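You operate a simulated robot arm through the tools that you are given. There is no shell and no other tool. Be economical: measure what you need, move in short steps, check, and stop when the job is done.

Carry out the task below with a simulated robot arm. There is one attempt and no reset: what you move stays moved.

TASK
Put things in order on the window end of the side counter. At the end: the clear salt jar is in the white tub; the brown food tin stands on top of the green pack (marked "PEAS"); the brown grease brush stands where the brown food tin stood; the brown key bunch stands on top of the red tea box; whatever was shut is shut again. Leave all else as you found it, and nothing knocked over.
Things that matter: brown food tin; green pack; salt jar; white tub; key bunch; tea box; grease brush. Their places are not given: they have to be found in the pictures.

It is judged by the outcome, as a careful person would: the job done as asked, and still so three seconds after it is handed in. It fails if anything else is knocked over, pushed out of place, dropped, spilled or broken.

THE ROBOT
A 6-joint arm with a two-finger parallel gripper, fixed in place. Base frame: the origin is at the foot of the arm, x ahead of it, y to its left, z up; the work surface is at about z = 0.8. Lengths are in m, angles in degrees, forces in N, time in s.
With the tool pointing down near the work surface it reaches from about 0.26 to 0.68 m from the base axis. Its first joint turns from -66.0 to 66.0 degrees. Payload 2.9 kg.
Tool frame: the origin (TCP) lies between the finger pads and is the grasp point; the fingertips stand 0.03 m ahead of it; z points along the fingers, y is the line along which they close. The gripper opens to 0.11 m. The fingers are 0.02 m wide and 0.01 m thick; the gripper's body (0.048 by 0.112 m) begins 0.055 m behind the TCP.
Orientation is that of the tool frame in the base frame, as a unit quaternion [x, y, z, w]. With the fingers straight down and closing along the base's y, the tool's x points along the base's -x, its y along +y and its z along -z.

THE INTERFACE
- The arm moves only by the tool play_rows. Its argument "series" is a list of rows, each a list of 7 numbers: the shift along the base's x, y, z in m, then the turn, a rotation vector about the base's x, y, z in degrees, then the closure, from 0 (fully open) to 1 (shut). In form: [[tx, ty, tz, rx, ry, rz, fingers], ...]. A call has 1 to 10 rows; each row shifts and turns the commanded pose from where the row before left it. A row lasts 0.2 s, in which the tool goes at most 0.05 m and 8.6 degrees; a call with a longer step from one row to the next is refused whole, and so is a gripper value outside its range. A pose out of reach is approached as far as the arm can. The call stops where the force on the tool passes 40 N (or 10 N more than at its start, if that is more) or the arm is blocked; 0.2 s more then pass. The fingers move at their own pace (about 0.108 m/s each) and stop on an object; they squeeze with about 44 N. The grip force told is the motor's: it shows also when the fingers shut on nothing. Time passes only in rows, and 0.2 s behind the last, so rows that do not move let the fingers close. It gives the time, the measured TCP pose, the force on the tool (base axes), the opening and the grip force at its end, in the units of the frame above (readings bear some noise).
- Cameras (640 x 400 px; columns grow to the right, rows downward): "scene" is fixed at [0.0656, 0.4267, 1.3965]; the picture's right is [-0.79, -0.62, 0.00], its down [-0.29, 0.37, -0.89] and it looks along [0.55, -0.70, -0.46] (base axes); focal length 330 px, centre (320, 200). "wrist" rides on the gripper at [-0.036, 0, -0.057] in the tool frame; the picture's right is [0.00, -1.00, 0.00], its down [0.97, 0.00, -0.24] and it looks along [0.24, 0.00, 0.97] (tool axes); focal length 218 px, centre (320, 200).
- capture(camera): a new picture of that camera. No time passes.
- probe_pixels(camera, pixels): there is no depth. For up to 12 entries [column, row, z] of the newest picture of that camera ("zoom" is the newest enlarged one), the place [x, y] in the base frame at which the ray of that pixel passes the height z, good to about 0.002 m, but the place of the scene camera against the robot may be out by one fixed shift of up to 0.018 m in any direction. No time passes.
- zoom(camera, box): a new picture of the part [left, top, right, bottom] of that camera's present view, enlarged. No time passes.
- job_done(): hands the job in; it is judged then, once.

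Work in short steps. Measure before you move; look again where a grasp or a placing could have gone wrong, and mend it. You have 80 turns and 54 pictures in all, the two below and enlarged ones among them. Open the gripper and draw the arm clear of the work before you hand the job in, unless the task says otherwise; then end with one line.

The tools are called after "Request:" by a JSON object that holds its "name" and its "arguments". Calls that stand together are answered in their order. play_rows: Moves the arm, as the interface text tells. Its arguments: {"type":"object","properties":{"series":{"type":"array","items":{"type":"array","items":{"type":"number"}}}},"required":["series"]} The other tools are called the same way: capture (camera) takes a picture; probe_pixels (camera, pixels) gives the place at which the rays of pixels pass given heights; zoom (camera, box) takes an enlarged picture of a part of a camera's view; job_done () hands the job in.

At the start:

```text
time: 0.0
ee_pos: [0.4265, -0.2021, 1.1637]
tcp_rot: [0.0, 1.0, 0.001, -0.001]
contact_force: [0.9, 0.4, -0.2]
finger_gap: 0.1099
grip_force: 0.0
```

scene: 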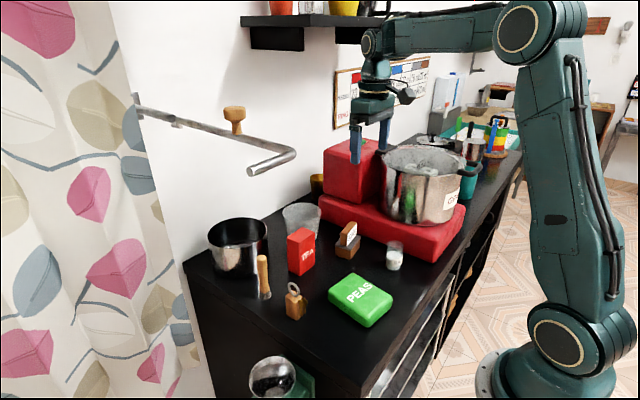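
wrist: 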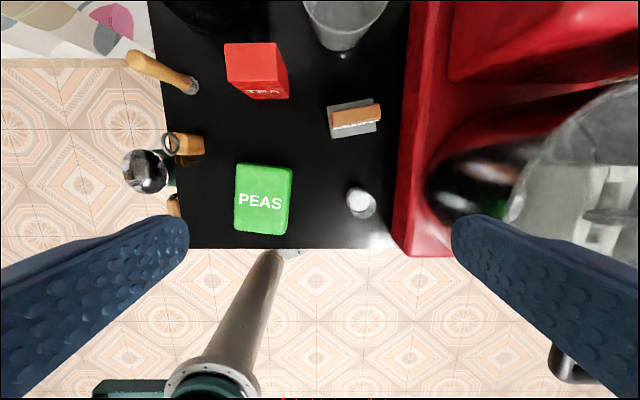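

I'll look closer at the window end of the counter to identify the things.

Request:
{"name": "zoom", "arguments": {"camera": "scene", "box": [190, 170, 430, 320]}}

Request:
{"name": "zoom", "arguments": {"camera": "wrist", "box": [110, 0, 430, 250]}}

Request:
{"name": "zoom", "arguments": {"camera": "scene", "box": [400, 70, 560, 180]}}

```text
2.67 times, centred on (310, 245) of scene
```

zoom: 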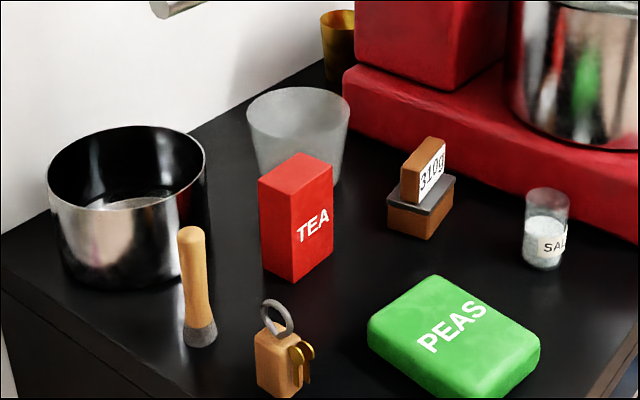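

```text
1.60 times, centred on (270, 125) of wrist
```

zoom: 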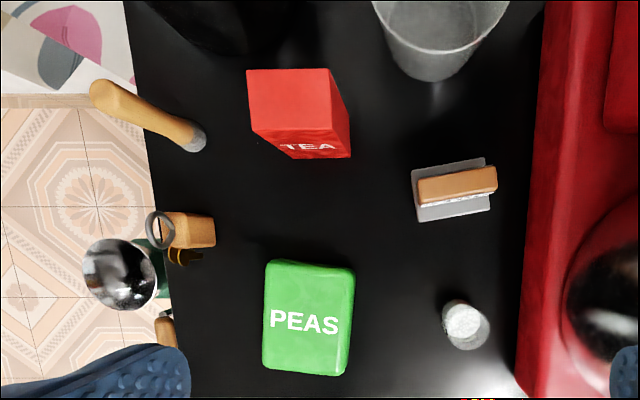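

```text
3.64 times, centred on (480, 125) of scene
```

zoom: 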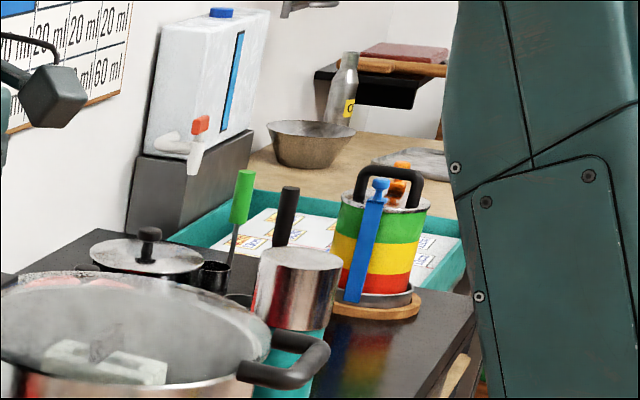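

Request:
{"name": "zoom", "arguments": {"camera": "scene", "box": [270, 190, 370, 270]}}

Request:
{"name": "zoom", "arguments": {"camera": "wrist", "box": [280, 0, 400, 75]}}

Request:
{"name": "probe_pixels", "arguments": {"camera": "wrist", "pixels": [[235, 233, 0.84], [293, 170, 0.84], [234, 170, 0.84], [288, 235, 0.84], [361, 213, 0.8], [357, 192, 0.86], [341, 50, 0.8], [328, 139, 0.83], [376, 130, 0.83], [353, 117, 0.86], [191, 88, 0.8], [135, 60, 0.92]]}}

Request:
{"name": "probe_pixels", "arguments": {"camera": "scene", "pixels": [[262, 296, 0.8], [262, 257, 0.91], [303, 274, 0.8], [302, 234, 0.9], [296, 318, 0.8], [394, 269, 0.8], [394, 244, 0.86], [347, 254, 0.8], [301, 243, 0.8], [301, 212, 0.9], [362, 300, 0.84], [346, 258, 0.8]]}}

```text
5.00 times, centred on (320, 230) of scene
```

zoom: 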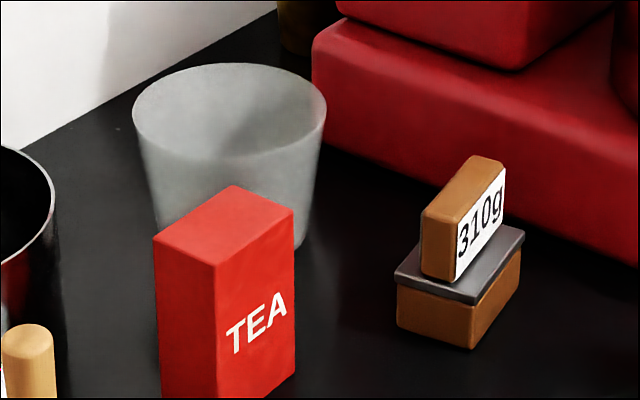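

```text
5.33 times, centred on (340, 38) of wrist
```

zoom: 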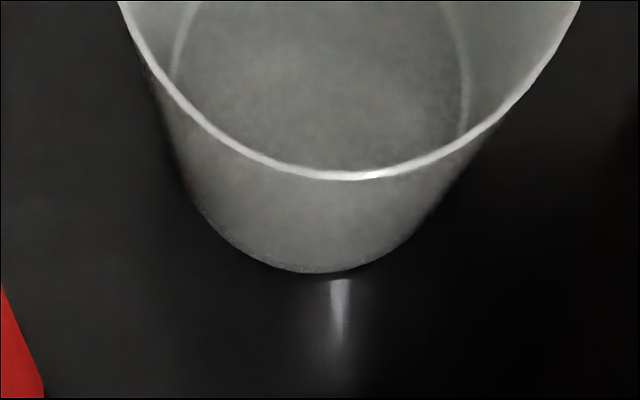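

```text
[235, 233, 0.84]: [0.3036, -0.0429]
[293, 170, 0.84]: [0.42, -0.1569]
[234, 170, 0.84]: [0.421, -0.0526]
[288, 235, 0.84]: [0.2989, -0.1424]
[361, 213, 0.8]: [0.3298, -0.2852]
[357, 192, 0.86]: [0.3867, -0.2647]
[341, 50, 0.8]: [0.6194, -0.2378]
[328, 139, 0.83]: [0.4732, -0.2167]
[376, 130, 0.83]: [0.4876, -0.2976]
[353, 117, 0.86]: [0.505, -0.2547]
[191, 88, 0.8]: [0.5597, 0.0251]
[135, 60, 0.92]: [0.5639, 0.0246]
```

```text
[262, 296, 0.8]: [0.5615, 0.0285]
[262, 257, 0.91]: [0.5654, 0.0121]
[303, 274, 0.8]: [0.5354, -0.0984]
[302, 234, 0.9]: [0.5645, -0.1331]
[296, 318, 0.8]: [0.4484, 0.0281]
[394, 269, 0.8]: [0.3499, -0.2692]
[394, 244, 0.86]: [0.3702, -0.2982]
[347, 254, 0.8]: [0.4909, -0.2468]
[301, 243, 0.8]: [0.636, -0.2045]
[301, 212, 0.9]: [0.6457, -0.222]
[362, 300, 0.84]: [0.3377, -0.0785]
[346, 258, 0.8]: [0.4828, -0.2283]
```

The tub is open; the tin is the "310g" block (347,240), the brush is the wooden handle (262,277), the keys (296,300). I'll approach the salt jar and turn the gripper so it closes along x, away from the pot.

Request:
{"name": "play_rows", "arguments": {"series": [[-0.007, -0.005, -0.005, 0, 0, 8.5, 0], [-0.007, -0.006, -0.005, 0, 0, 8.5, 0], [-0.007, -0.006, -0.005, 0, 0, 8.5, 0], [-0.007, -0.006, -0.01, 0, 0, 8.5, 0], [-0.007, -0.006, -0.01, 0, 0, 8.5, 0], [-0.007, -0.006, -0.01, 0, 0, 8.5, 0], [-0.007, -0.006, -0.01, 0, 0, 8.5, 0], [-0.007, -0.006, -0.01, 0, 0, 8.5, 0], [-0.007, -0.006, -0.01, 0, 0, 8.5, 0], [-0.004, -0.006, -0.01, 0, 0, 8.5, 0]]}}

Request:
{"name": "play_rows", "arguments": {"series": [[0, -0.01, -0.01, 0, 0, 5, 0], [0, 0, -0.01, 0, 0, 0, 0]]}}

Request:
{"name": "capture", "arguments": {"camera": "wrist"}}

Request:
{"name": "capture", "arguments": {"camera": "scene"}}

```text
time: 2.2
ee_pos: [0.3586, -0.2619, 1.0792]
tcp_rot: [-0.676, 0.737, 0.0, -0.001]
contact_force: [-0.1, 0.0, -0.5]
finger_gap: 0.11
grip_force: 0.0
```

```text
time: 2.8
ee_pos: [0.3581, -0.2712, 1.0585]
tcp_rot: [0.708, -0.707, 0.001, 0.001]
contact_force: [0.2, 0.6, 0.2]
finger_gap: 0.1098
grip_force: 0.1
```

```text
46 pictures are left
```

wrist: 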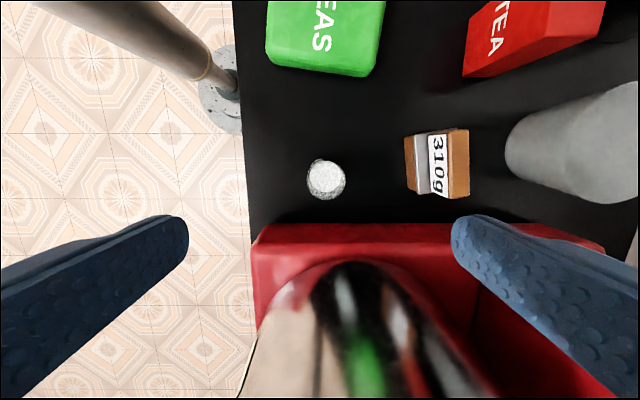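

```text
45 pictures are left
```

scene: 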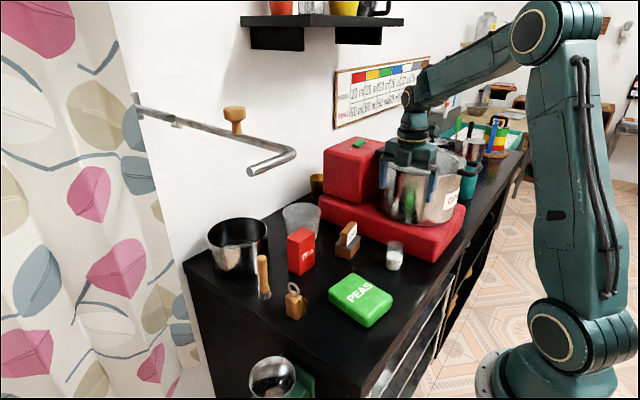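

The jar shows at (326,179), almost straight under the camera. I'll probe it along with the tin, tray, tub and tea box.

Request:
{"name": "probe_pixels", "arguments": {"camera": "wrist", "pixels": [[326, 179, 0.86], [326, 182, 0.83], [345, 180, 0.86], [307, 180, 0.86], [326, 199, 0.8], [404, 195, 0.835], [470, 197, 0.83], [404, 137, 0.835], [505, 150, 0.8], [256, 240, 0.85], [440, 225, 0.85], [330, 265, 0.95]]}}

Request:
{"name": "zoom", "arguments": {"camera": "wrist", "box": [280, 90, 500, 230]}}

```text
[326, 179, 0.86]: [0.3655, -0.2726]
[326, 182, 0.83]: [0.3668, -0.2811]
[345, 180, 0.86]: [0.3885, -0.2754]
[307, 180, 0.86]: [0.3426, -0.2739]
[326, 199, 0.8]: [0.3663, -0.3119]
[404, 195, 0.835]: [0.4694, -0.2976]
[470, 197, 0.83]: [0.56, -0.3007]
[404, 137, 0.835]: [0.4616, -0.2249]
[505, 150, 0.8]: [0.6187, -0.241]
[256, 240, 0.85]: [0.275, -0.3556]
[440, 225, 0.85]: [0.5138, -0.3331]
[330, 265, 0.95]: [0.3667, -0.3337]
```

```text
2.86 times, centred on (390, 160) of wrist
```

zoom: 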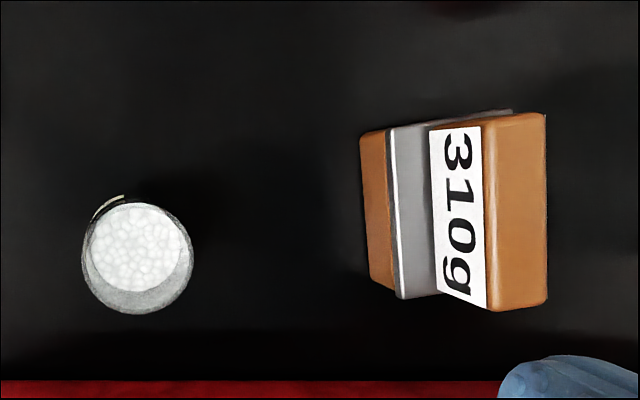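

Jar is at about (0.366,-0.276), 0.045 wide. Before grasping I want to know the tub's place and if I can reach it, so I'll move over it at height.

Request:
{"name": "play_rows", "arguments": {"series": [[0.03, 0.005, 0.005, 0, 0, 0, 0], [0.04, 0.008, 0.005, 0, 0, 0, 0], [0.04, 0.008, 0.005, 0, 0, 0, 0], [0.04, 0.008, 0.005, 0, 0, 0, 0], [0.04, 0.005, 0.005, 0, 0, 0, 0], [0.04, 0.005, 0, 0, 0, 0, 0], [0.035, 0, 0, 0, 0, 0, 0], [0.03, 0, 0, 0, 0, 0, 0], [0, 0, 0, 0, 0, 0, 0]]}}

Request:
{"name": "capture", "arguments": {"camera": "wrist"}}

```text
time: 4.8
ee_pos: [0.6051, -0.2247, 1.0786]
tcp_rot: [0.707, -0.707, 0.0, 0.001]
contact_force: [0.3, -0.8, -0.1]
finger_gap: 0.1102
grip_force: 0.1
out of reach, approached as far as the arm can: row 7, 8
```

```text
43 pictures are left
```

wrist: 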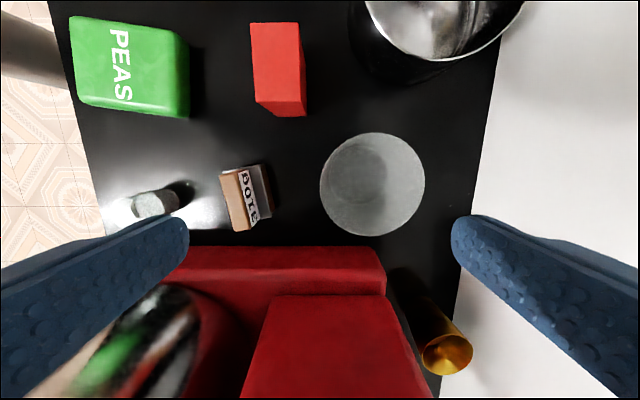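

Request:
{"name": "probe_pixels", "arguments": {"camera": "wrist", "pixels": [[372, 184, 0.9], [320, 184, 0.9], [425, 184, 0.9], [372, 132, 0.9], [372, 236, 0.9], [220, 170, 0.87], [232, 232, 0.87], [262, 222, 0.84], [252, 25, 0.9], [298, 24, 0.9], [258, 103, 0.9], [307, 103, 0.8]]}}

Request:
{"name": "zoom", "arguments": {"camera": "wrist", "box": [210, 110, 450, 260]}}

```text
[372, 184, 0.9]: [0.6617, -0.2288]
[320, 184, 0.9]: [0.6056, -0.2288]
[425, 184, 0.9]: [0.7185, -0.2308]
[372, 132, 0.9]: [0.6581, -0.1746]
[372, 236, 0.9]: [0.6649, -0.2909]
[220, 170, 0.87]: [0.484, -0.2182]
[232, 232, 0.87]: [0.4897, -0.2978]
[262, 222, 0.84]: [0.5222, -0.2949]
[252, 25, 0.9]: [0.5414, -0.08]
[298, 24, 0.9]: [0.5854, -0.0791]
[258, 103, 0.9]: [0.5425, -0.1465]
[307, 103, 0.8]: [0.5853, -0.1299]
```

```text
2.67 times, centred on (330, 185) of wrist
```

zoom: 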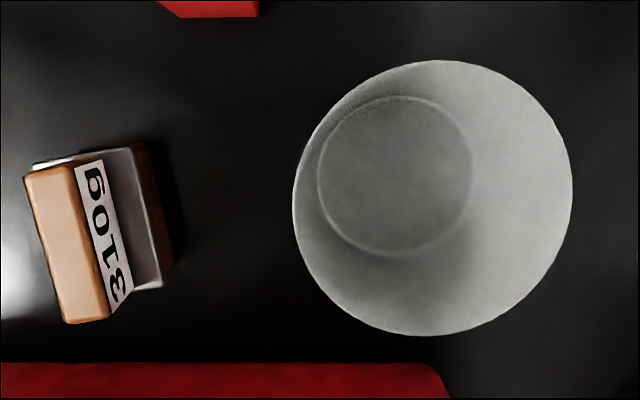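

Tub centre is at about (0.662,-0.230), rim 0.113 wide and 0.1 high, just out of vertical reach. So I'll grasp the jar with the tool tilted ~17° outward and keep that tilt, which leaves the jar upright in the tub. Returning over the jar with yaw to -19°.

Request:
{"name": "play_rows", "arguments": {"series": [[-0.03, -0.004, 0, 0, 0, -8.5, 0], [-0.03, -0.004, 0, 0, 0, -8.5, 0], [-0.03, -0.004, 0, 0, 0, -8.5, 0], [-0.03, -0.004, 0, 0, 0, -8.5, 0], [-0.03, -0.004, 0, 0, 0, -8.5, 0], [-0.03, -0.004, 0, 0, 0, -8.5, 0], [-0.03, -0.004, 0, 0, 0, -8.5, 0], [-0.03, -0.004, 0, 0, 0, -8.5, 0], [-0.03, -0.004, 0, 0, 0, -8.5, 0], [-0.017, -0.004, 0, 0, 0, -8.5, 0]]}}

Request:
{"name": "play_rows", "arguments": {"series": [[0, 0, 0, 0, 0, -8.5, 0.3], [0, 0, 0, 0, 0, -8.5, 0.3], [0, 0, 0, 0, 0, -7, 0.3], [0, 0, 0, -2.77, -8.04, 0, 0.3], [0, 0, 0, -2.77, -8.04, 0, 0.3], [0, 0, 0, 0, 0, 0, 0.3]]}}

Request:
{"name": "capture", "arguments": {"camera": "wrist"}}

```text
time: 7.0
ee_pos: [0.317, -0.2649, 1.0783]
tcp_rot: [-0.042, 0.999, -0.001, 0.0]
contact_force: [-0.3, 0.1, -0.3]
finger_gap: 0.11
grip_force: 0.0
```

```text
time: 8.4
ee_pos: [0.3177, -0.2656, 1.0788]
tcp_rot: [0.163, 0.975, -0.025, 0.147]
contact_force: [0.3, 0.6, -0.7]
finger_gap: 0.0771
grip_force: 0.1
```

```text
41 pictures are left
```

wrist: 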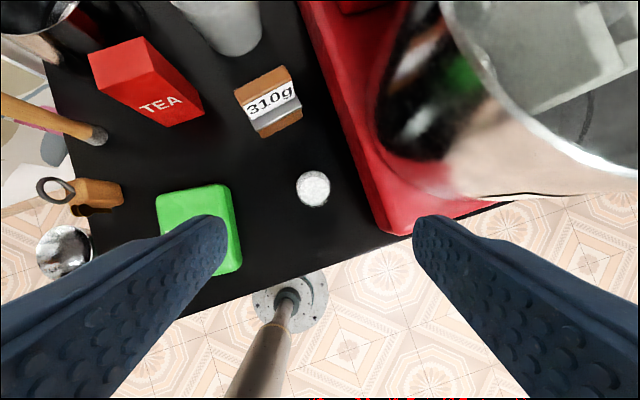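

Request:
{"name": "probe_pixels", "arguments": {"camera": "wrist", "pixels": [[313, 187, 0.86], [313, 189, 0.82], [297, 188, 0.86], [330, 188, 0.86], [313, 171, 0.86], [313, 207, 0.8], [390, 235, 0.85], [342, 110, 0.85]]}}

Request:
{"name": "zoom", "arguments": {"camera": "wrist", "box": [270, 150, 360, 220]}}

```text
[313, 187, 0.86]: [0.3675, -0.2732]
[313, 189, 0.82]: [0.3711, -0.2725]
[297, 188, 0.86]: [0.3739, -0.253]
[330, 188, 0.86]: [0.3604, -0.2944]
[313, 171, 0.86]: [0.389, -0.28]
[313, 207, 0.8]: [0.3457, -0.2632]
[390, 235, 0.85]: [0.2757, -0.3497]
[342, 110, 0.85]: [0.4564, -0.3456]
```

```text
5.71 times, centred on (315, 185) of wrist
```

zoom: 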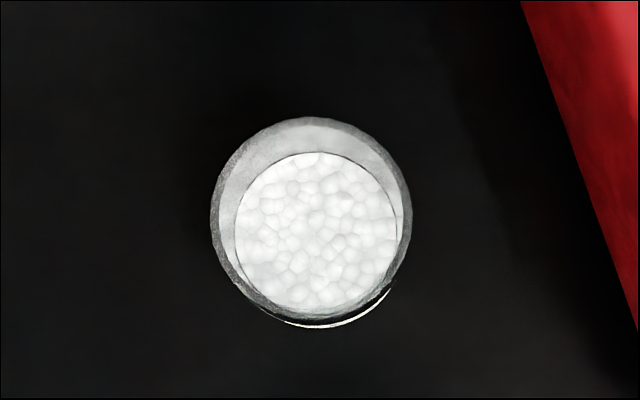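

Jar rim centre is at (0.368,-0.274). Centring above it and descending to TCP z≈0.853.

Request:
{"name": "play_rows", "arguments": {"series": [[0.025, -0.004, -0.01, 0, 0, 0, 0.3], [0.025, -0.004, -0.03, 0, 0, 0, 0.3], [0, 0, -0.04, 0, 0, 0, 0.3], [0, 0, -0.04, 0, 0, 0, 0.3], [0, 0, -0.035, 0, 0, 0, 0.3], [0, 0, -0.03, 0, 0, 0, 0.3], [0, 0, -0.025, 0, 0, 0, 0.3], [0, 0, -0.016, 0, 0, 0, 0.3], [0, 0, 0, 0, 0, 0, 0.3]]}}

Request:
{"name": "zoom", "arguments": {"camera": "scene", "box": [320, 160, 480, 280]}}

```text
time: 10.4
ee_pos: [0.3679, -0.2729, 0.8509]
tcp_rot: [0.164, 0.975, -0.024, 0.145]
contact_force: [-0.6, -0.4, -0.3]
finger_gap: 0.0769
grip_force: 0.1
```

```text
3.33 times, centred on (400, 220) of scene
```

zoom: 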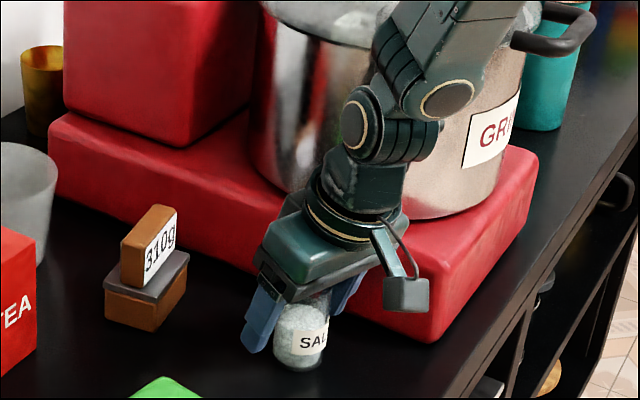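

Fingers straddle the jar. Closing and lifting a little.

Request:
{"name": "play_rows", "arguments": {"series": [[0, 0, 0, 0, 0, 0, 0.5], [0, 0, 0, 0, 0, 0, 0.7], [0, 0, 0, 0, 0, 0, 0.8], [0, 0, 0, 0, 0, 0, 0.8], [0, 0, 0.02, 0, 0, 0, 0.8], [0, 0, 0.03, 0, 0, 0, 0.8]]}}

Request:
{"name": "zoom", "arguments": {"camera": "scene", "box": [320, 160, 480, 280]}}

```text
time: 11.8
ee_pos: [0.3672, -0.2738, 0.9021]
tcp_rot: [0.163, 0.976, -0.024, 0.145]
contact_force: [0.2, -0.2, -1.6]
finger_gap: 0.046
grip_force: 44.3
```

```text
3.33 times, centred on (400, 220) of scene
```

zoom: 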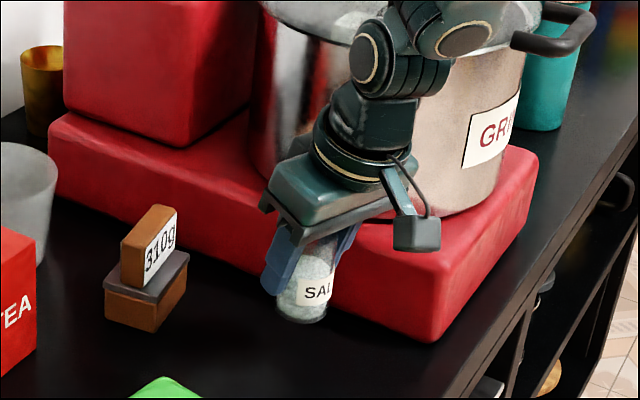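

The jar is held (gap 0.046) but seems slightly tilted; looking closer.

Request:
{"name": "zoom", "arguments": {"camera": "scene", "box": [375, 215, 425, 250]}}

Request:
{"name": "capture", "arguments": {"camera": "wrist"}}

```text
11.43 times, centred on (400, 232) of scene
```

zoom: 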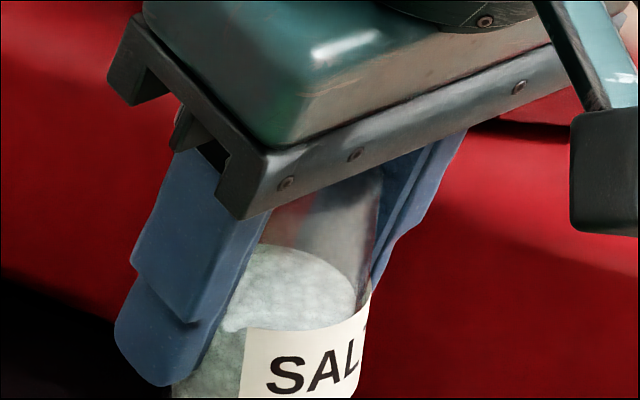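

```text
36 pictures are left
```

wrist: 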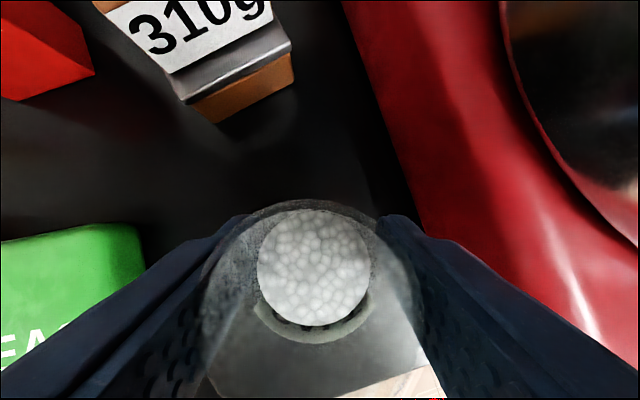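

The jar leans no more than the perspective does, so it is upright. I'll check the red box for clearance along the way and lift.

Request:
{"name": "play_rows", "arguments": {"series": [[0, 0.005, 0.04, 0, 0, 0, 0.8], [0, 0.005, 0.04, 0, 0, 0, 0.8], [0, 0, 0.01, 0, 0, 0, 0.8]]}}

Request:
{"name": "zoom", "arguments": {"camera": "scene", "box": [280, 130, 480, 270]}}

Request:
{"name": "probe_pixels", "arguments": {"camera": "scene", "pixels": [[323, 193, 0.85], [362, 203, 0.85], [323, 147, 0.98], [362, 157, 0.98], [323, 147, 1.0], [362, 157, 1.0]]}}

```text
time: 12.6
ee_pos: [0.3679, -0.2627, 0.9942]
tcp_rot: [0.163, 0.976, -0.024, 0.146]
contact_force: [-0.4, -0.6, -0.8]
finger_gap: 0.046
grip_force: 44.2
```

```text
2.86 times, centred on (380, 200) of scene
```

zoom: 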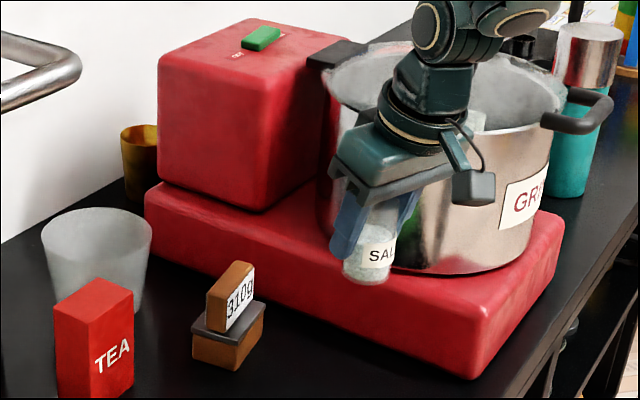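

```text
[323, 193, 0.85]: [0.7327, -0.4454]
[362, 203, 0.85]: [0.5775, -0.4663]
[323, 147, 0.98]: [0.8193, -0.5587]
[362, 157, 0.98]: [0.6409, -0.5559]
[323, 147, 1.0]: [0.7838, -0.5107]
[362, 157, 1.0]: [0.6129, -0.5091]
```

Clear. Moving over the tub at height.

Request:
{"name": "play_rows", "arguments": {"series": [[0.03, 0.005, 0, 0, 0, 0, 0.8], [0.04, 0.005, 0, 0, 0, 0, 0.8], [0.04, 0.005, 0, 0, 0, 0, 0.8], [0.04, 0.005, 0, 0, 0, 0, 0.8], [0.04, 0.005, 0, 0, 0, 0, 0.8], [0.04, 0.005, 0, 0, 0, 0, 0.8], [0.03, 0.003, 0, 0, 0, 0, 0.8], [0.027, 0.002, 0, 0, 0, 0, 0.8], [0, 0, 0, 0, 0, 0, 0.8]]}}

Request:
{"name": "capture", "arguments": {"camera": "wrist"}}

Request:
{"name": "zoom", "arguments": {"camera": "scene", "box": [240, 130, 400, 250]}}

```text
time: 14.6
ee_pos: [0.6561, -0.2275, 0.9937]
tcp_rot: [0.163, 0.975, -0.024, 0.146]
contact_force: [0.0, -0.4, -0.6]
finger_gap: 0.0457
grip_force: 44.4
```

```text
34 pictures are left
```

wrist: 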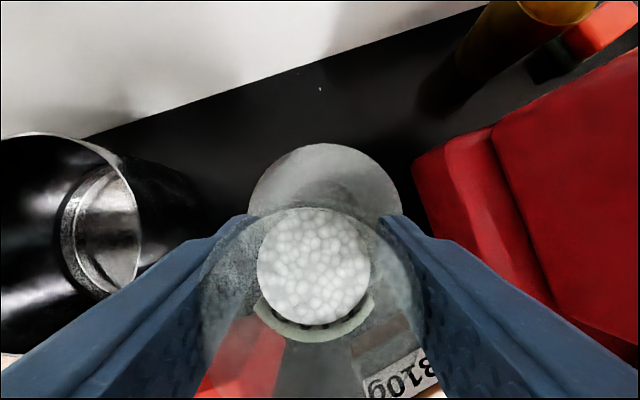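

```text
3.33 times, centred on (320, 190) of scene
```

zoom: 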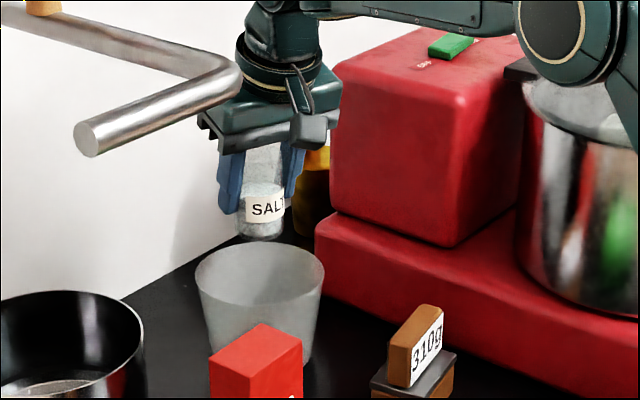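

The jar is above the tub. Lowering slowly to TCP z≈0.860, slightly above where the jar would touch the floor.

Request:
{"name": "play_rows", "arguments": {"series": [[-0.001, -0.003, -0.03, 0, 0, 0, 0.8], [0, 0, -0.03, 0, 0, 0, 0.8], [0, 0, -0.025, 0, 0, 0, 0.8], [0, 0, -0.02, 0, 0, 0, 0.8], [0, 0, -0.015, 0, 0, 0, 0.8], [0, 0, -0.01, 0, 0, 0, 0.8], [0, 0, 0, 0, 0, 0, 0.8]]}}

Request:
{"name": "zoom", "arguments": {"camera": "scene", "box": [240, 150, 400, 270]}}

Request:
{"name": "capture", "arguments": {"camera": "wrist"}}

```text
time: 16.2
ee_pos: [0.6544, -0.2305, 0.8615]
tcp_rot: [0.163, 0.976, -0.024, 0.146]
contact_force: [-0.4, -0.3, -1.1]
finger_gap: 0.0457
grip_force: 43.7
```

```text
3.33 times, centred on (320, 210) of scene
```

zoom: 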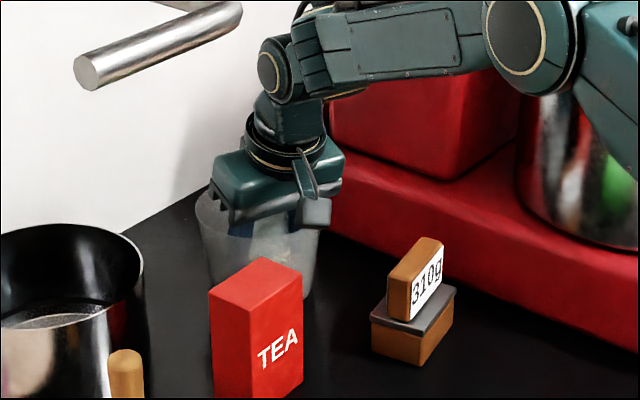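

```text
31 pictures are left
```

wrist: 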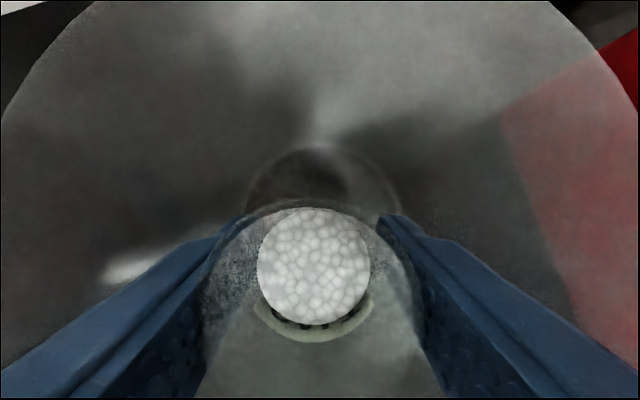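

Jar is in the tub, no contact yet. Lowering until touch.

Request:
{"name": "play_rows", "arguments": {"series": [[0.001, 0, -0.002, 0, 0, 0, 0.8], [0.001, 0, -0.002, 0, 0, 0, 0.8], [0.001, 0, -0.002, 0, 0, 0, 0.8]]}}

```text
time: 17.0
ee_pos: [0.6562, -0.2305, 0.8565]
tcp_rot: [0.164, 0.975, -0.024, 0.146]
contact_force: [-0.1, 0.3, -1.5]
finger_gap: 0.0459
grip_force: 44.5
```

Request:
{"name": "play_rows", "arguments": {"series": [[0, 0, -0.001, 0, 0, 0, 0.8], [0, 0, -0.001, 0, 0, 0, 0.8], [0, 0, 0, 0, 0, 0, 0.8]]}}

```text
time: 17.8
ee_pos: [0.6571, -0.2318, 0.8563]
tcp_rot: [0.163, 0.975, -0.025, 0.147]
contact_force: [-2.2, 0.1, 11.8]
finger_gap: 0.0456
grip_force: 44.1
```

Contact with the tub's floor (force 11.8 N). Releasing to a gap of ~0.057, then rising vertically.

Request:
{"name": "play_rows", "arguments": {"series": [[0, 0, 0, 0, 0, 0, 0.54], [0, 0, 0, 0, 0, 0, 0.49], [0, 0, 0, 0, 0, 0, 0.49], [0, 0, 0.01, 0, 0, 0, 0.49], [0, 0, 0.02, 0, 0, 0, 0.49], [0, 0, 0.03, 0, 0, 0, 0.49], [0, 0, 0.035, 0, 0, 0, 0.49], [0, 0, 0.035, 0, 0, 0, 0.49]]}}

Request:
{"name": "capture", "arguments": {"camera": "wrist"}}

```text
time: 19.6
ee_pos: [0.6572, -0.2317, 0.9842]
tcp_rot: [0.163, 0.975, -0.025, 0.145]
contact_force: [-0.5, -0.6, -0.3]
finger_gap: 0.0564
grip_force: 0.0
```

```text
30 pictures are left
```

wrist: 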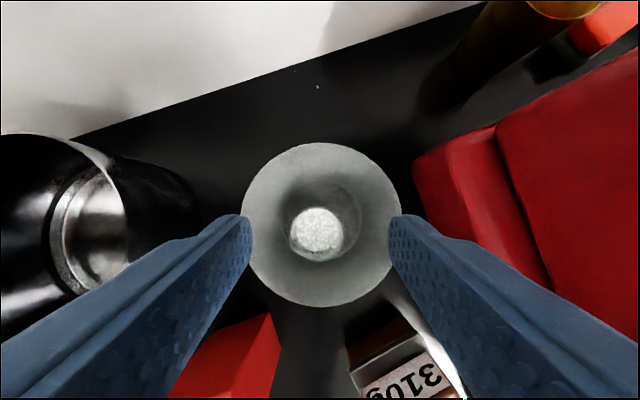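

The jar stands upright in the tub. Next the tin: backing off, levelling the tool and turning to yaw -80° to match the tin's short side.

Request:
{"name": "play_rows", "arguments": {"series": [[-0.02, -0.003, 0.02, 0, 0, 0, 0.4], [-0.03, -0.003, 0.02, 0, 0, 0, 0.2], [-0.03, -0.003, 0.02, 2.77, 8.04, 0, 0], [-0.03, -0.003, 0.006, 2.77, 8.04, 0, 0], [-0.03, -0.003, 0, 0, 0, -8.5, 0], [-0.017, -0.008, 0, 0, 0, -8.5, 0], [0, 0, 0, 0, 0, -8.5, 0], [0, 0, 0, 0, 0, -8.5, 0], [0, 0, 0, 0, 0, -8.5, 0], [0, 0, 0, 0, 0, -8.5, 0]]}}

Request:
{"name": "play_rows", "arguments": {"series": [[0, 0, 0, 0, 0, -8.5, 0], [0, 0, 0, 0, 0, -1.5, 0], [0, 0, 0, 0, 0, 0, 0]]}}

Request:
{"name": "capture", "arguments": {"camera": "wrist"}}

```text
time: 21.8
ee_pos: [0.4995, -0.2547, 1.0506]
tcp_rot: [0.575, 0.818, 0.0, 0.0]
contact_force: [-0.4, -0.2, -0.6]
finger_gap: 0.1102
grip_force: 0.1
```

```text
time: 22.6
ee_pos: [0.4995, -0.254, 1.0513]
tcp_rot: [0.643, 0.766, 0.0, 0.0]
contact_force: [-0.6, -0.7, 0.6]
finger_gap: 0.1101
grip_force: 0.1
```

```text
29 pictures are left
```

wrist: 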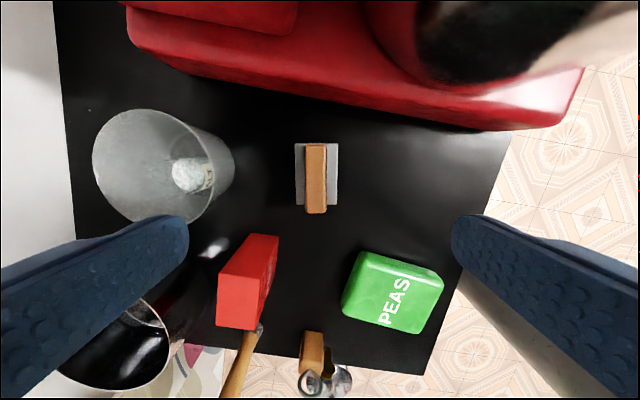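

Aligned. Measuring the tin, and also the peas, tea box and keys.

Request:
{"name": "zoom", "arguments": {"camera": "wrist", "box": [260, 120, 380, 230]}}

Request:
{"name": "probe_pixels", "arguments": {"camera": "wrist", "pixels": [[295, 174, 0.84], [338, 174, 0.84], [317, 143, 0.84], [317, 206, 0.84], [317, 174, 0.8], [316, 144, 0.88], [316, 214, 0.88], [400, 254, 0.84], [348, 290, 0.84], [440, 290, 0.84], [395, 328, 0.84], [395, 292, 0.84]]}}

```text
3.64 times, centred on (320, 175) of wrist
```

zoom: 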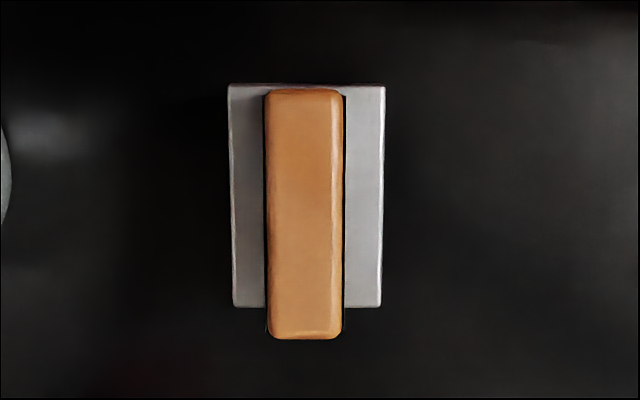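

```text
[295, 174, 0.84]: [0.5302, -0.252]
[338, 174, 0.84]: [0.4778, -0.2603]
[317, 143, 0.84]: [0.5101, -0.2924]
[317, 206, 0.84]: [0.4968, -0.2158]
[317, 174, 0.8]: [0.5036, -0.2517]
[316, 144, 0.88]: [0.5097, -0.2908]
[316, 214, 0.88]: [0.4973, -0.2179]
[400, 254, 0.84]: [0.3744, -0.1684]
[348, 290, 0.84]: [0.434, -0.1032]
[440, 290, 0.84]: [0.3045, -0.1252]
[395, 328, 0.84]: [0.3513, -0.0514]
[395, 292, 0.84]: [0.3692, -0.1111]
```

Tin centre is (0.504,-0.255), lid 0.053×0.078. Descending to TCP z≈0.835 for a grip on the body.

Request:
{"name": "play_rows", "arguments": {"series": [[0.0045, -0.001, -0.04, 0, 0, 0, 0], [0, 0, -0.045, 0, 0, 0, 0], [0, 0, -0.045, 0, 0, 0, 0], [0, 0, -0.035, 0, 0, 0, 0.1], [0, 0, -0.025, 0, 0, 0, 0.2], [0, 0, -0.015, 0, 0, 0, 0.2], [0, 0, -0.01, 0, 0, 0, 0.2], [0, 0, 0, 0, 0, 0, 0.2]]}}

Request:
{"name": "zoom", "arguments": {"camera": "scene", "box": [300, 180, 400, 270]}}

```text
time: 24.4
ee_pos: [0.5049, -0.2559, 0.8351]
tcp_rot: [0.643, 0.766, 0.0, 0.0]
contact_force: [0.3, 0.2, -0.2]
finger_gap: 0.0879
grip_force: 0.1
```

```text
4.44 times, centred on (350, 225) of scene
```

zoom: 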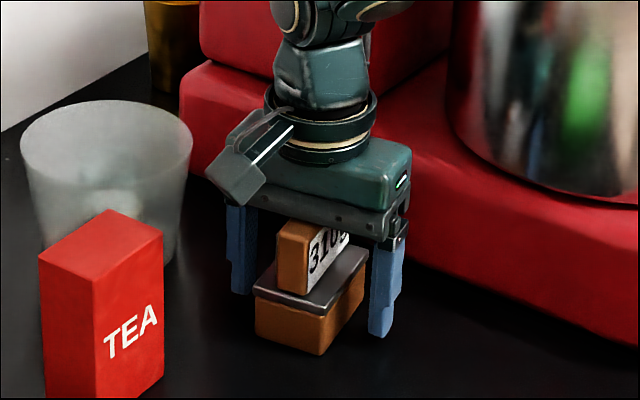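

Request:
{"name": "play_rows", "arguments": {"series": [[0, 0, 0, 0, 0, 0, 0.4], [0, 0, 0, 0, 0, 0, 0.55], [0, 0, 0, 0, 0, 0, 0.65], [0, 0, 0, 0, 0, 0, 0.65], [0, 0, 0.01, 0, 0, 0, 0.65], [0, 0, 0.02, 0, 0, 0, 0.65], [0, 0, 0, 0, 0, 0, 0.65]]}}

Request:
{"name": "zoom", "arguments": {"camera": "scene", "box": [300, 180, 400, 270]}}

```text
time: 26.0
ee_pos: [0.5046, -0.2551, 0.8637]
tcp_rot: [0.643, 0.766, 0.0, 0.0]
contact_force: [-0.5, -0.2, -2.2]
finger_gap: 0.0496
grip_force: 43.9
```

```text
4.44 times, centred on (350, 225) of scene
```

zoom: 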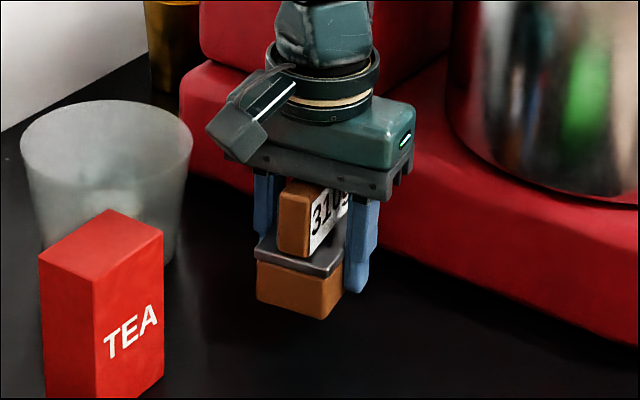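

The tin lifts whole. Raising and moving over the green pack.

Request:
{"name": "play_rows", "arguments": {"series": [[0, 0, 0.04, 0, 0, 0, 0.65], [0, 0, 0.04, 0, 0, 0, 0.65], [-0.02, 0.02, 0.03, 0, 0, 0, 0.65], [-0.03, 0.03, 0, 0, 0, 0, 0.65], [-0.03, 0.03, 0, 0, 0, 0, 0.65], [-0.03, 0.03, 0, 0, 0, 0, 0.65], [-0.025, 0.025, 0, 0, 0, 0, 0.65], [-0.005, 0.015, 0, 0, 0, 0, 0.65], [0, 0, 0, 0, 0, 0, 0.65]]}}

Request:
{"name": "capture", "arguments": {"camera": "wrist"}}

Request:
{"name": "capture", "arguments": {"camera": "scene"}}

```text
time: 28.0
ee_pos: [0.3638, -0.1044, 0.9761]
tcp_rot: [0.643, 0.766, 0.0, 0.0]
contact_force: [-1.3, -0.1, -3.3]
finger_gap: 0.0496
grip_force: 43.8
```

```text
25 pictures are left
```

wrist: 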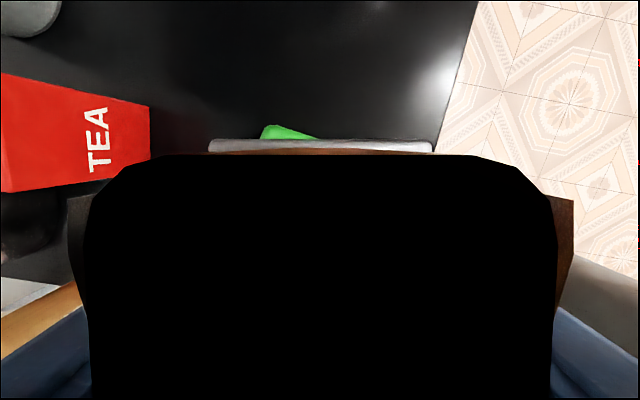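

```text
24 pictures are left
```

scene: 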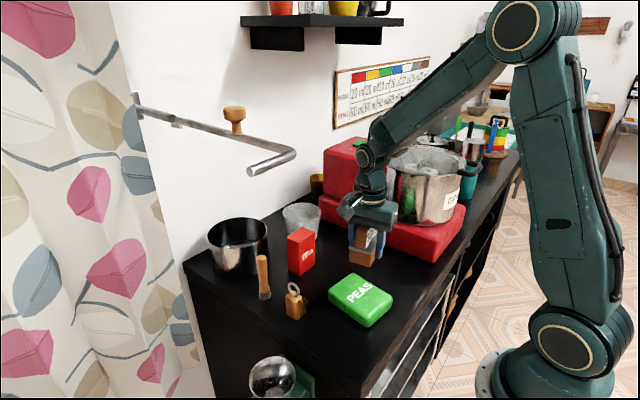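

The held tin hides the wrist view, so I'll place the pack from the scene camera, calibrated with the tub rim and jar.

Request:
{"name": "zoom", "arguments": {"camera": "scene", "box": [310, 260, 410, 335]}}

Request:
{"name": "probe_pixels", "arguments": {"camera": "scene", "pixels": [[395.1, 243.1, 0.863], [301.8, 212, 0.9]]}}

```text
5.33 times, centred on (360, 298) of scene
```

zoom: 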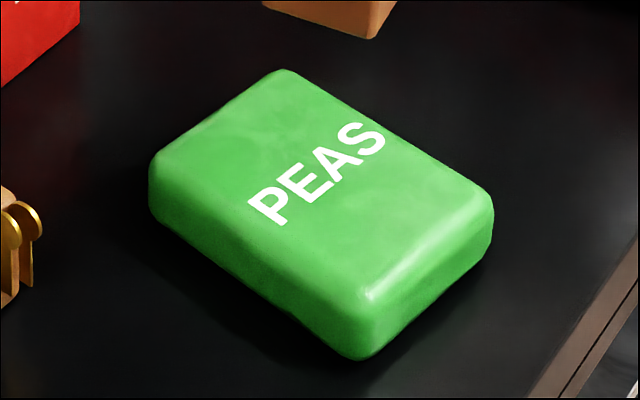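

```text
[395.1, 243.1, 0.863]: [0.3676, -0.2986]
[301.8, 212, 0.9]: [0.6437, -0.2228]
```

Combining the wrist views, the pack's centre is at about (0.360,-0.098). Lowering to TCP z≈0.890 above it, then checking.

Request:
{"name": "play_rows", "arguments": {"series": [[-0.004, 0.0065, -0.03, 0, 0, 0, 0.65], [0, 0, -0.03, 0, 0, 0, 0.65], [0, 0, -0.02, 0, 0, 0, 0.65], [0, 0, -0.006, 0, 0, 0, 0.65], [0, 0, 0, 0, 0, 0, 0.65]]}}

Request:
{"name": "zoom", "arguments": {"camera": "scene", "box": [300, 220, 420, 335]}}

```text
time: 29.2
ee_pos: [0.3605, -0.0983, 0.8893]
tcp_rot: [0.643, 0.766, 0.0, 0.0]
contact_force: [0.4, 0.3, -2.8]
finger_gap: 0.0496
grip_force: 44.1
```

```text
3.48 times, centred on (360, 278) of scene
```

zoom: 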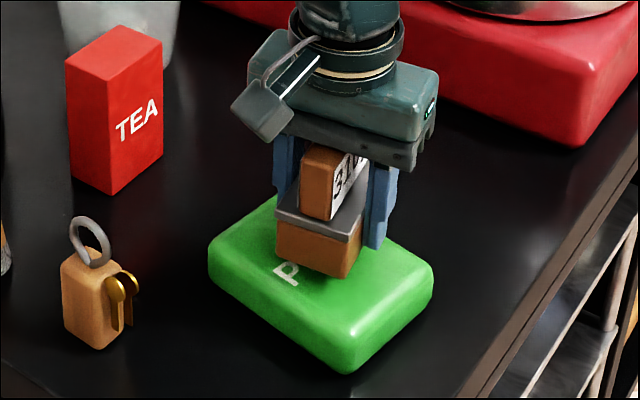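

Well centred. Lowering in small steps to contact.

Request:
{"name": "play_rows", "arguments": {"series": [[0, 0, -0.004, 0, 0, 0, 0.65], [0, 0, -0.004, 0, 0, 0, 0.65], [0, 0, -0.003, 0, 0, 0, 0.65], [0, 0, -0.002, 0, 0, 0, 0.65], [0, 0, 0, 0, 0, 0, 0.65]]}}

```text
time: 30.4
ee_pos: [0.3604, -0.098, 0.8754]
tcp_rot: [0.643, 0.766, 0.0, 0.0]
contact_force: [-0.5, 0.4, -2.9]
finger_gap: 0.0497
grip_force: 44.3
```

Request:
{"name": "play_rows", "arguments": {"series": [[0, 0, -0.002, 0, 0, 0, 0.65], [0, 0, -0.0015, 0, 0, 0, 0.65], [0, 0, -0.0015, 0, 0, 0, 0.65], [0, 0, 0, 0, 0, 0, 0.65]]}}

```text
time: 31.4
ee_pos: [0.3614, -0.0988, 0.8724]
tcp_rot: [0.643, 0.766, 0.001, 0.001]
contact_force: [-1.9, -2.3, 35.4]
finger_gap: 0.0501
grip_force: 43.6
```

Contact at z≈0.873 (35 N). Easing up 1 mm, then releasing and rising.

Request:
{"name": "play_rows", "arguments": {"series": [[0, 0, 0.0015, 0, 0, 0, 0.65], [0, 0, 0, 0, 0, 0, 0.5], [0, 0, 0, 0, 0, 0, 0.35], [0, 0, 0, 0, 0, 0, 0.2], [0, 0, 0.015, 0, 0, 0, 0.1], [0, 0, 0.03, 0, 0, 0, 0], [0, 0, 0.04, 0, 0, 0, 0], [0, 0, 0.04, 0, 0, 0, 0], [0, 0, 0.02, 0, 0, 0, 0]]}}

Request:
{"name": "capture", "arguments": {"camera": "wrist"}}

Request:
{"name": "zoom", "arguments": {"camera": "scene", "box": [240, 220, 420, 335]}}

```text
time: 33.4
ee_pos: [0.361, -0.0981, 1.018]
tcp_rot: [0.642, 0.766, 0.0, 0.001]
contact_force: [0.2, 0.0, 0.9]
finger_gap: 0.1102
grip_force: 0.1
```

```text
21 pictures are left
```

wrist: 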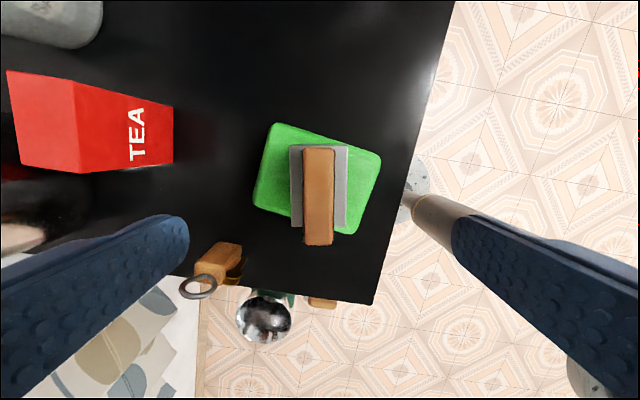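

```text
3.48 times, centred on (330, 278) of scene
```

zoom: 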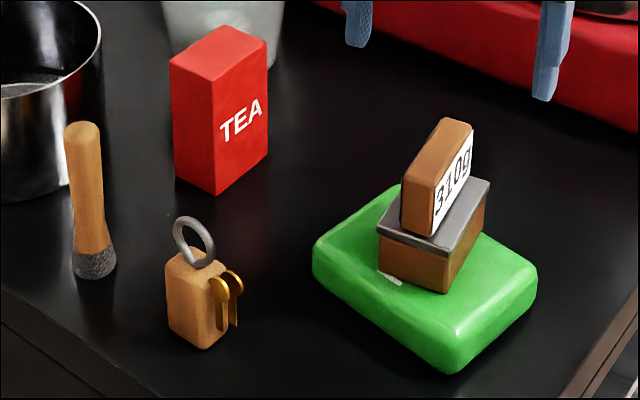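

The tin stands well on the pack. Next the brush at (~0.56,0.025); the wall bar above works out to run near y≈0.1, z≈1.25, so I'll stay low and right of it. Moving to look at the brush from above.

Request:
{"name": "play_rows", "arguments": {"series": [[0.025, 0.01, 0.01, 0, 0, -5, 0], [0.03, 0.013, 0.01, 0, 0, -5, 0], [0.03, 0.013, 0, 0, 0, 0, 0], [0.03, 0.013, 0, 0, 0, 0, 0], [0.03, 0.013, 0, 0, 0, 0, 0], [0.025, 0.013, 0, 0, 0, 0, 0], [0, 0, 0, 0, 0, 0, 0]]}}

Request:
{"name": "capture", "arguments": {"camera": "wrist"}}

Request:
{"name": "capture", "arguments": {"camera": "scene"}}

```text
time: 35.0
ee_pos: [0.5316, -0.0241, 1.038]
tcp_rot: [0.707, 0.707, 0.0, 0.0]
contact_force: [-0.7, -0.4, -0.4]
finger_gap: 0.1099
grip_force: 0.1
```

```text
19 pictures are left
```

wrist: 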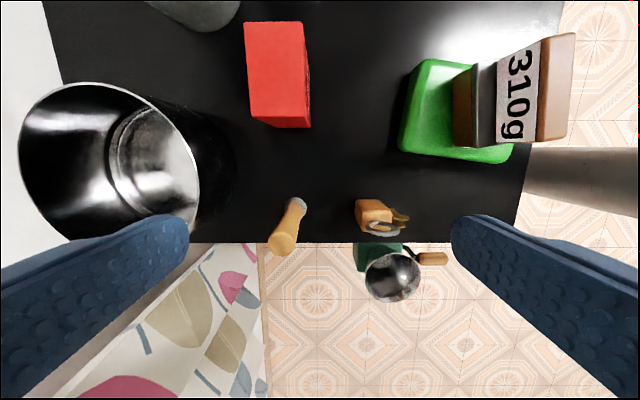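

```text
18 pictures are left
```

scene: 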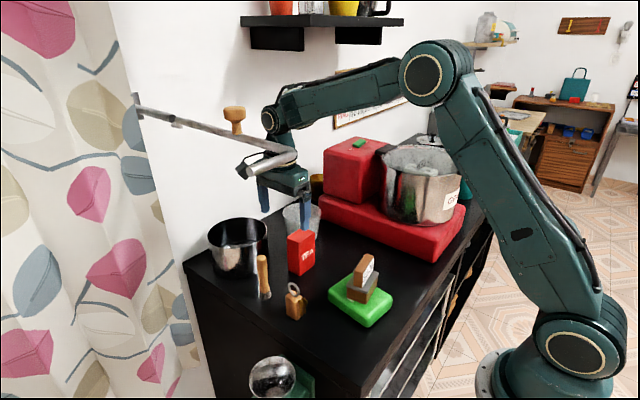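

Brush base is at (297,205), its top at (281,246). The wrist will be well below the bar during grasping. Probing brush, pot rim, keys and tea box.

Request:
{"name": "zoom", "arguments": {"camera": "wrist", "box": [220, 10, 420, 260]}}

Request:
{"name": "probe_pixels", "arguments": {"camera": "wrist", "pixels": [[299, 203, 0.805], [282, 246, 0.9], [282, 246, 0.91], [198, 180, 0.9], [248, 85, 0.9], [304, 75, 0.9], [274, 22, 0.9], [278, 122, 0.9], [360, 201, 0.8], [373, 208, 0.84], [386, 226, 0.86], [290, 224, 0.86]]}}

```text
1.60 times, centred on (320, 135) of wrist
```

zoom: 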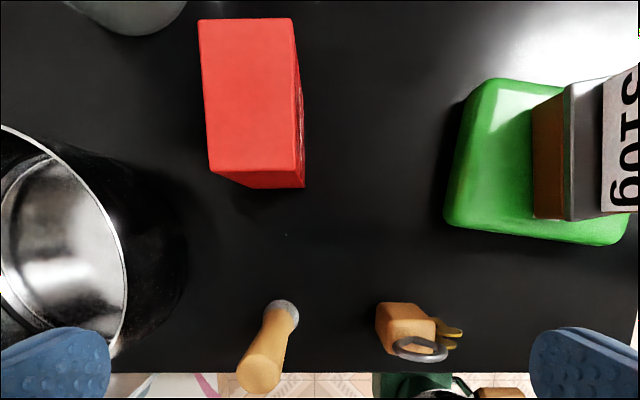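

```text
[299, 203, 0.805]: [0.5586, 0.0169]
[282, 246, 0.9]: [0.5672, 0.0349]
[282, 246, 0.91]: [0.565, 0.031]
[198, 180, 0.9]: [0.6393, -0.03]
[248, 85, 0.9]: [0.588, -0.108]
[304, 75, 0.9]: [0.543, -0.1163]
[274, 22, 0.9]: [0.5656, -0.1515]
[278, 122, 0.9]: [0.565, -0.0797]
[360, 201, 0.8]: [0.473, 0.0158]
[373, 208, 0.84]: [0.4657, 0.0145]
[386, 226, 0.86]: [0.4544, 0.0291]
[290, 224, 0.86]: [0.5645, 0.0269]
```

Brush axis at about (0.564,0.027). Centring above and lowering to TCP z≈0.872.

Request:
{"name": "play_rows", "arguments": {"series": [[0.015, 0.025, -0.01, 0, 0, 0, 0.2], [0.0175, 0.026, -0.01, 0, 0, 0, 0.35], [0, 0, -0.03, 0, 0, 0, 0.35], [0, 0, -0.04, 0, 0, 0, 0.35], [0, 0, -0.03, 0, 0, 0, 0.35], [0, 0, -0.025, 0, 0, 0, 0.35], [0, 0, -0.021, 0, 0, 0, 0.35], [0, 0, 0, 0, 0, 0, 0.35]]}}

Request:
{"name": "zoom", "arguments": {"camera": "scene", "box": [200, 130, 380, 320]}}

Request:
{"name": "capture", "arguments": {"camera": "wrist"}}

```text
time: 36.8
ee_pos: [0.5639, 0.0264, 0.8712]
tcp_rot: [0.708, 0.707, 0.0, 0.0]
contact_force: [-0.2, -0.2, 0.3]
finger_gap: 0.0715
grip_force: 0.0
```

```text
2.11 times, centred on (290, 225) of scene
```

zoom: 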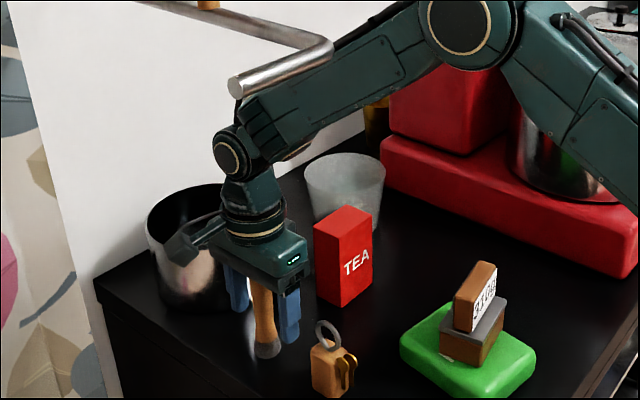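

```text
15 pictures are left
```

wrist: 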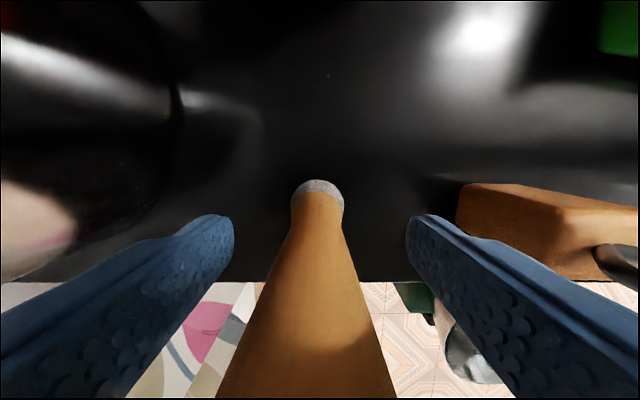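

Fingers straddle the handle. Closing and lifting a little.

Request:
{"name": "play_rows", "arguments": {"series": [[0, 0, 0, 0, 0, 0, 0.55], [0, 0, 0, 0, 0, 0, 0.7], [0, 0, 0, 0, 0, 0, 0.8], [0, 0, 0, 0, 0, 0, 0.9], [0, 0, 0, 0, 0, 0, 0.9], [0, 0, 0.015, 0, 0, 0, 0.9], [0, 0, 0.02, 0, 0, 0, 0.9], [0, 0, 0, 0, 0, 0, 0.9]]}}

Request:
{"name": "zoom", "arguments": {"camera": "scene", "box": [200, 180, 330, 320]}}

```text
time: 38.6
ee_pos: [0.5639, 0.0261, 0.9061]
tcp_rot: [0.707, 0.707, 0.001, 0.0]
contact_force: [-0.1, -0.4, -0.3]
finger_gap: 0.0226
grip_force: 44.1
```

```text
2.86 times, centred on (265, 250) of scene
```

zoom: 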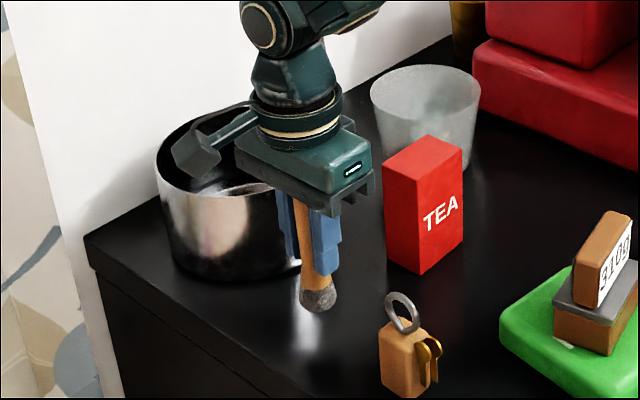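

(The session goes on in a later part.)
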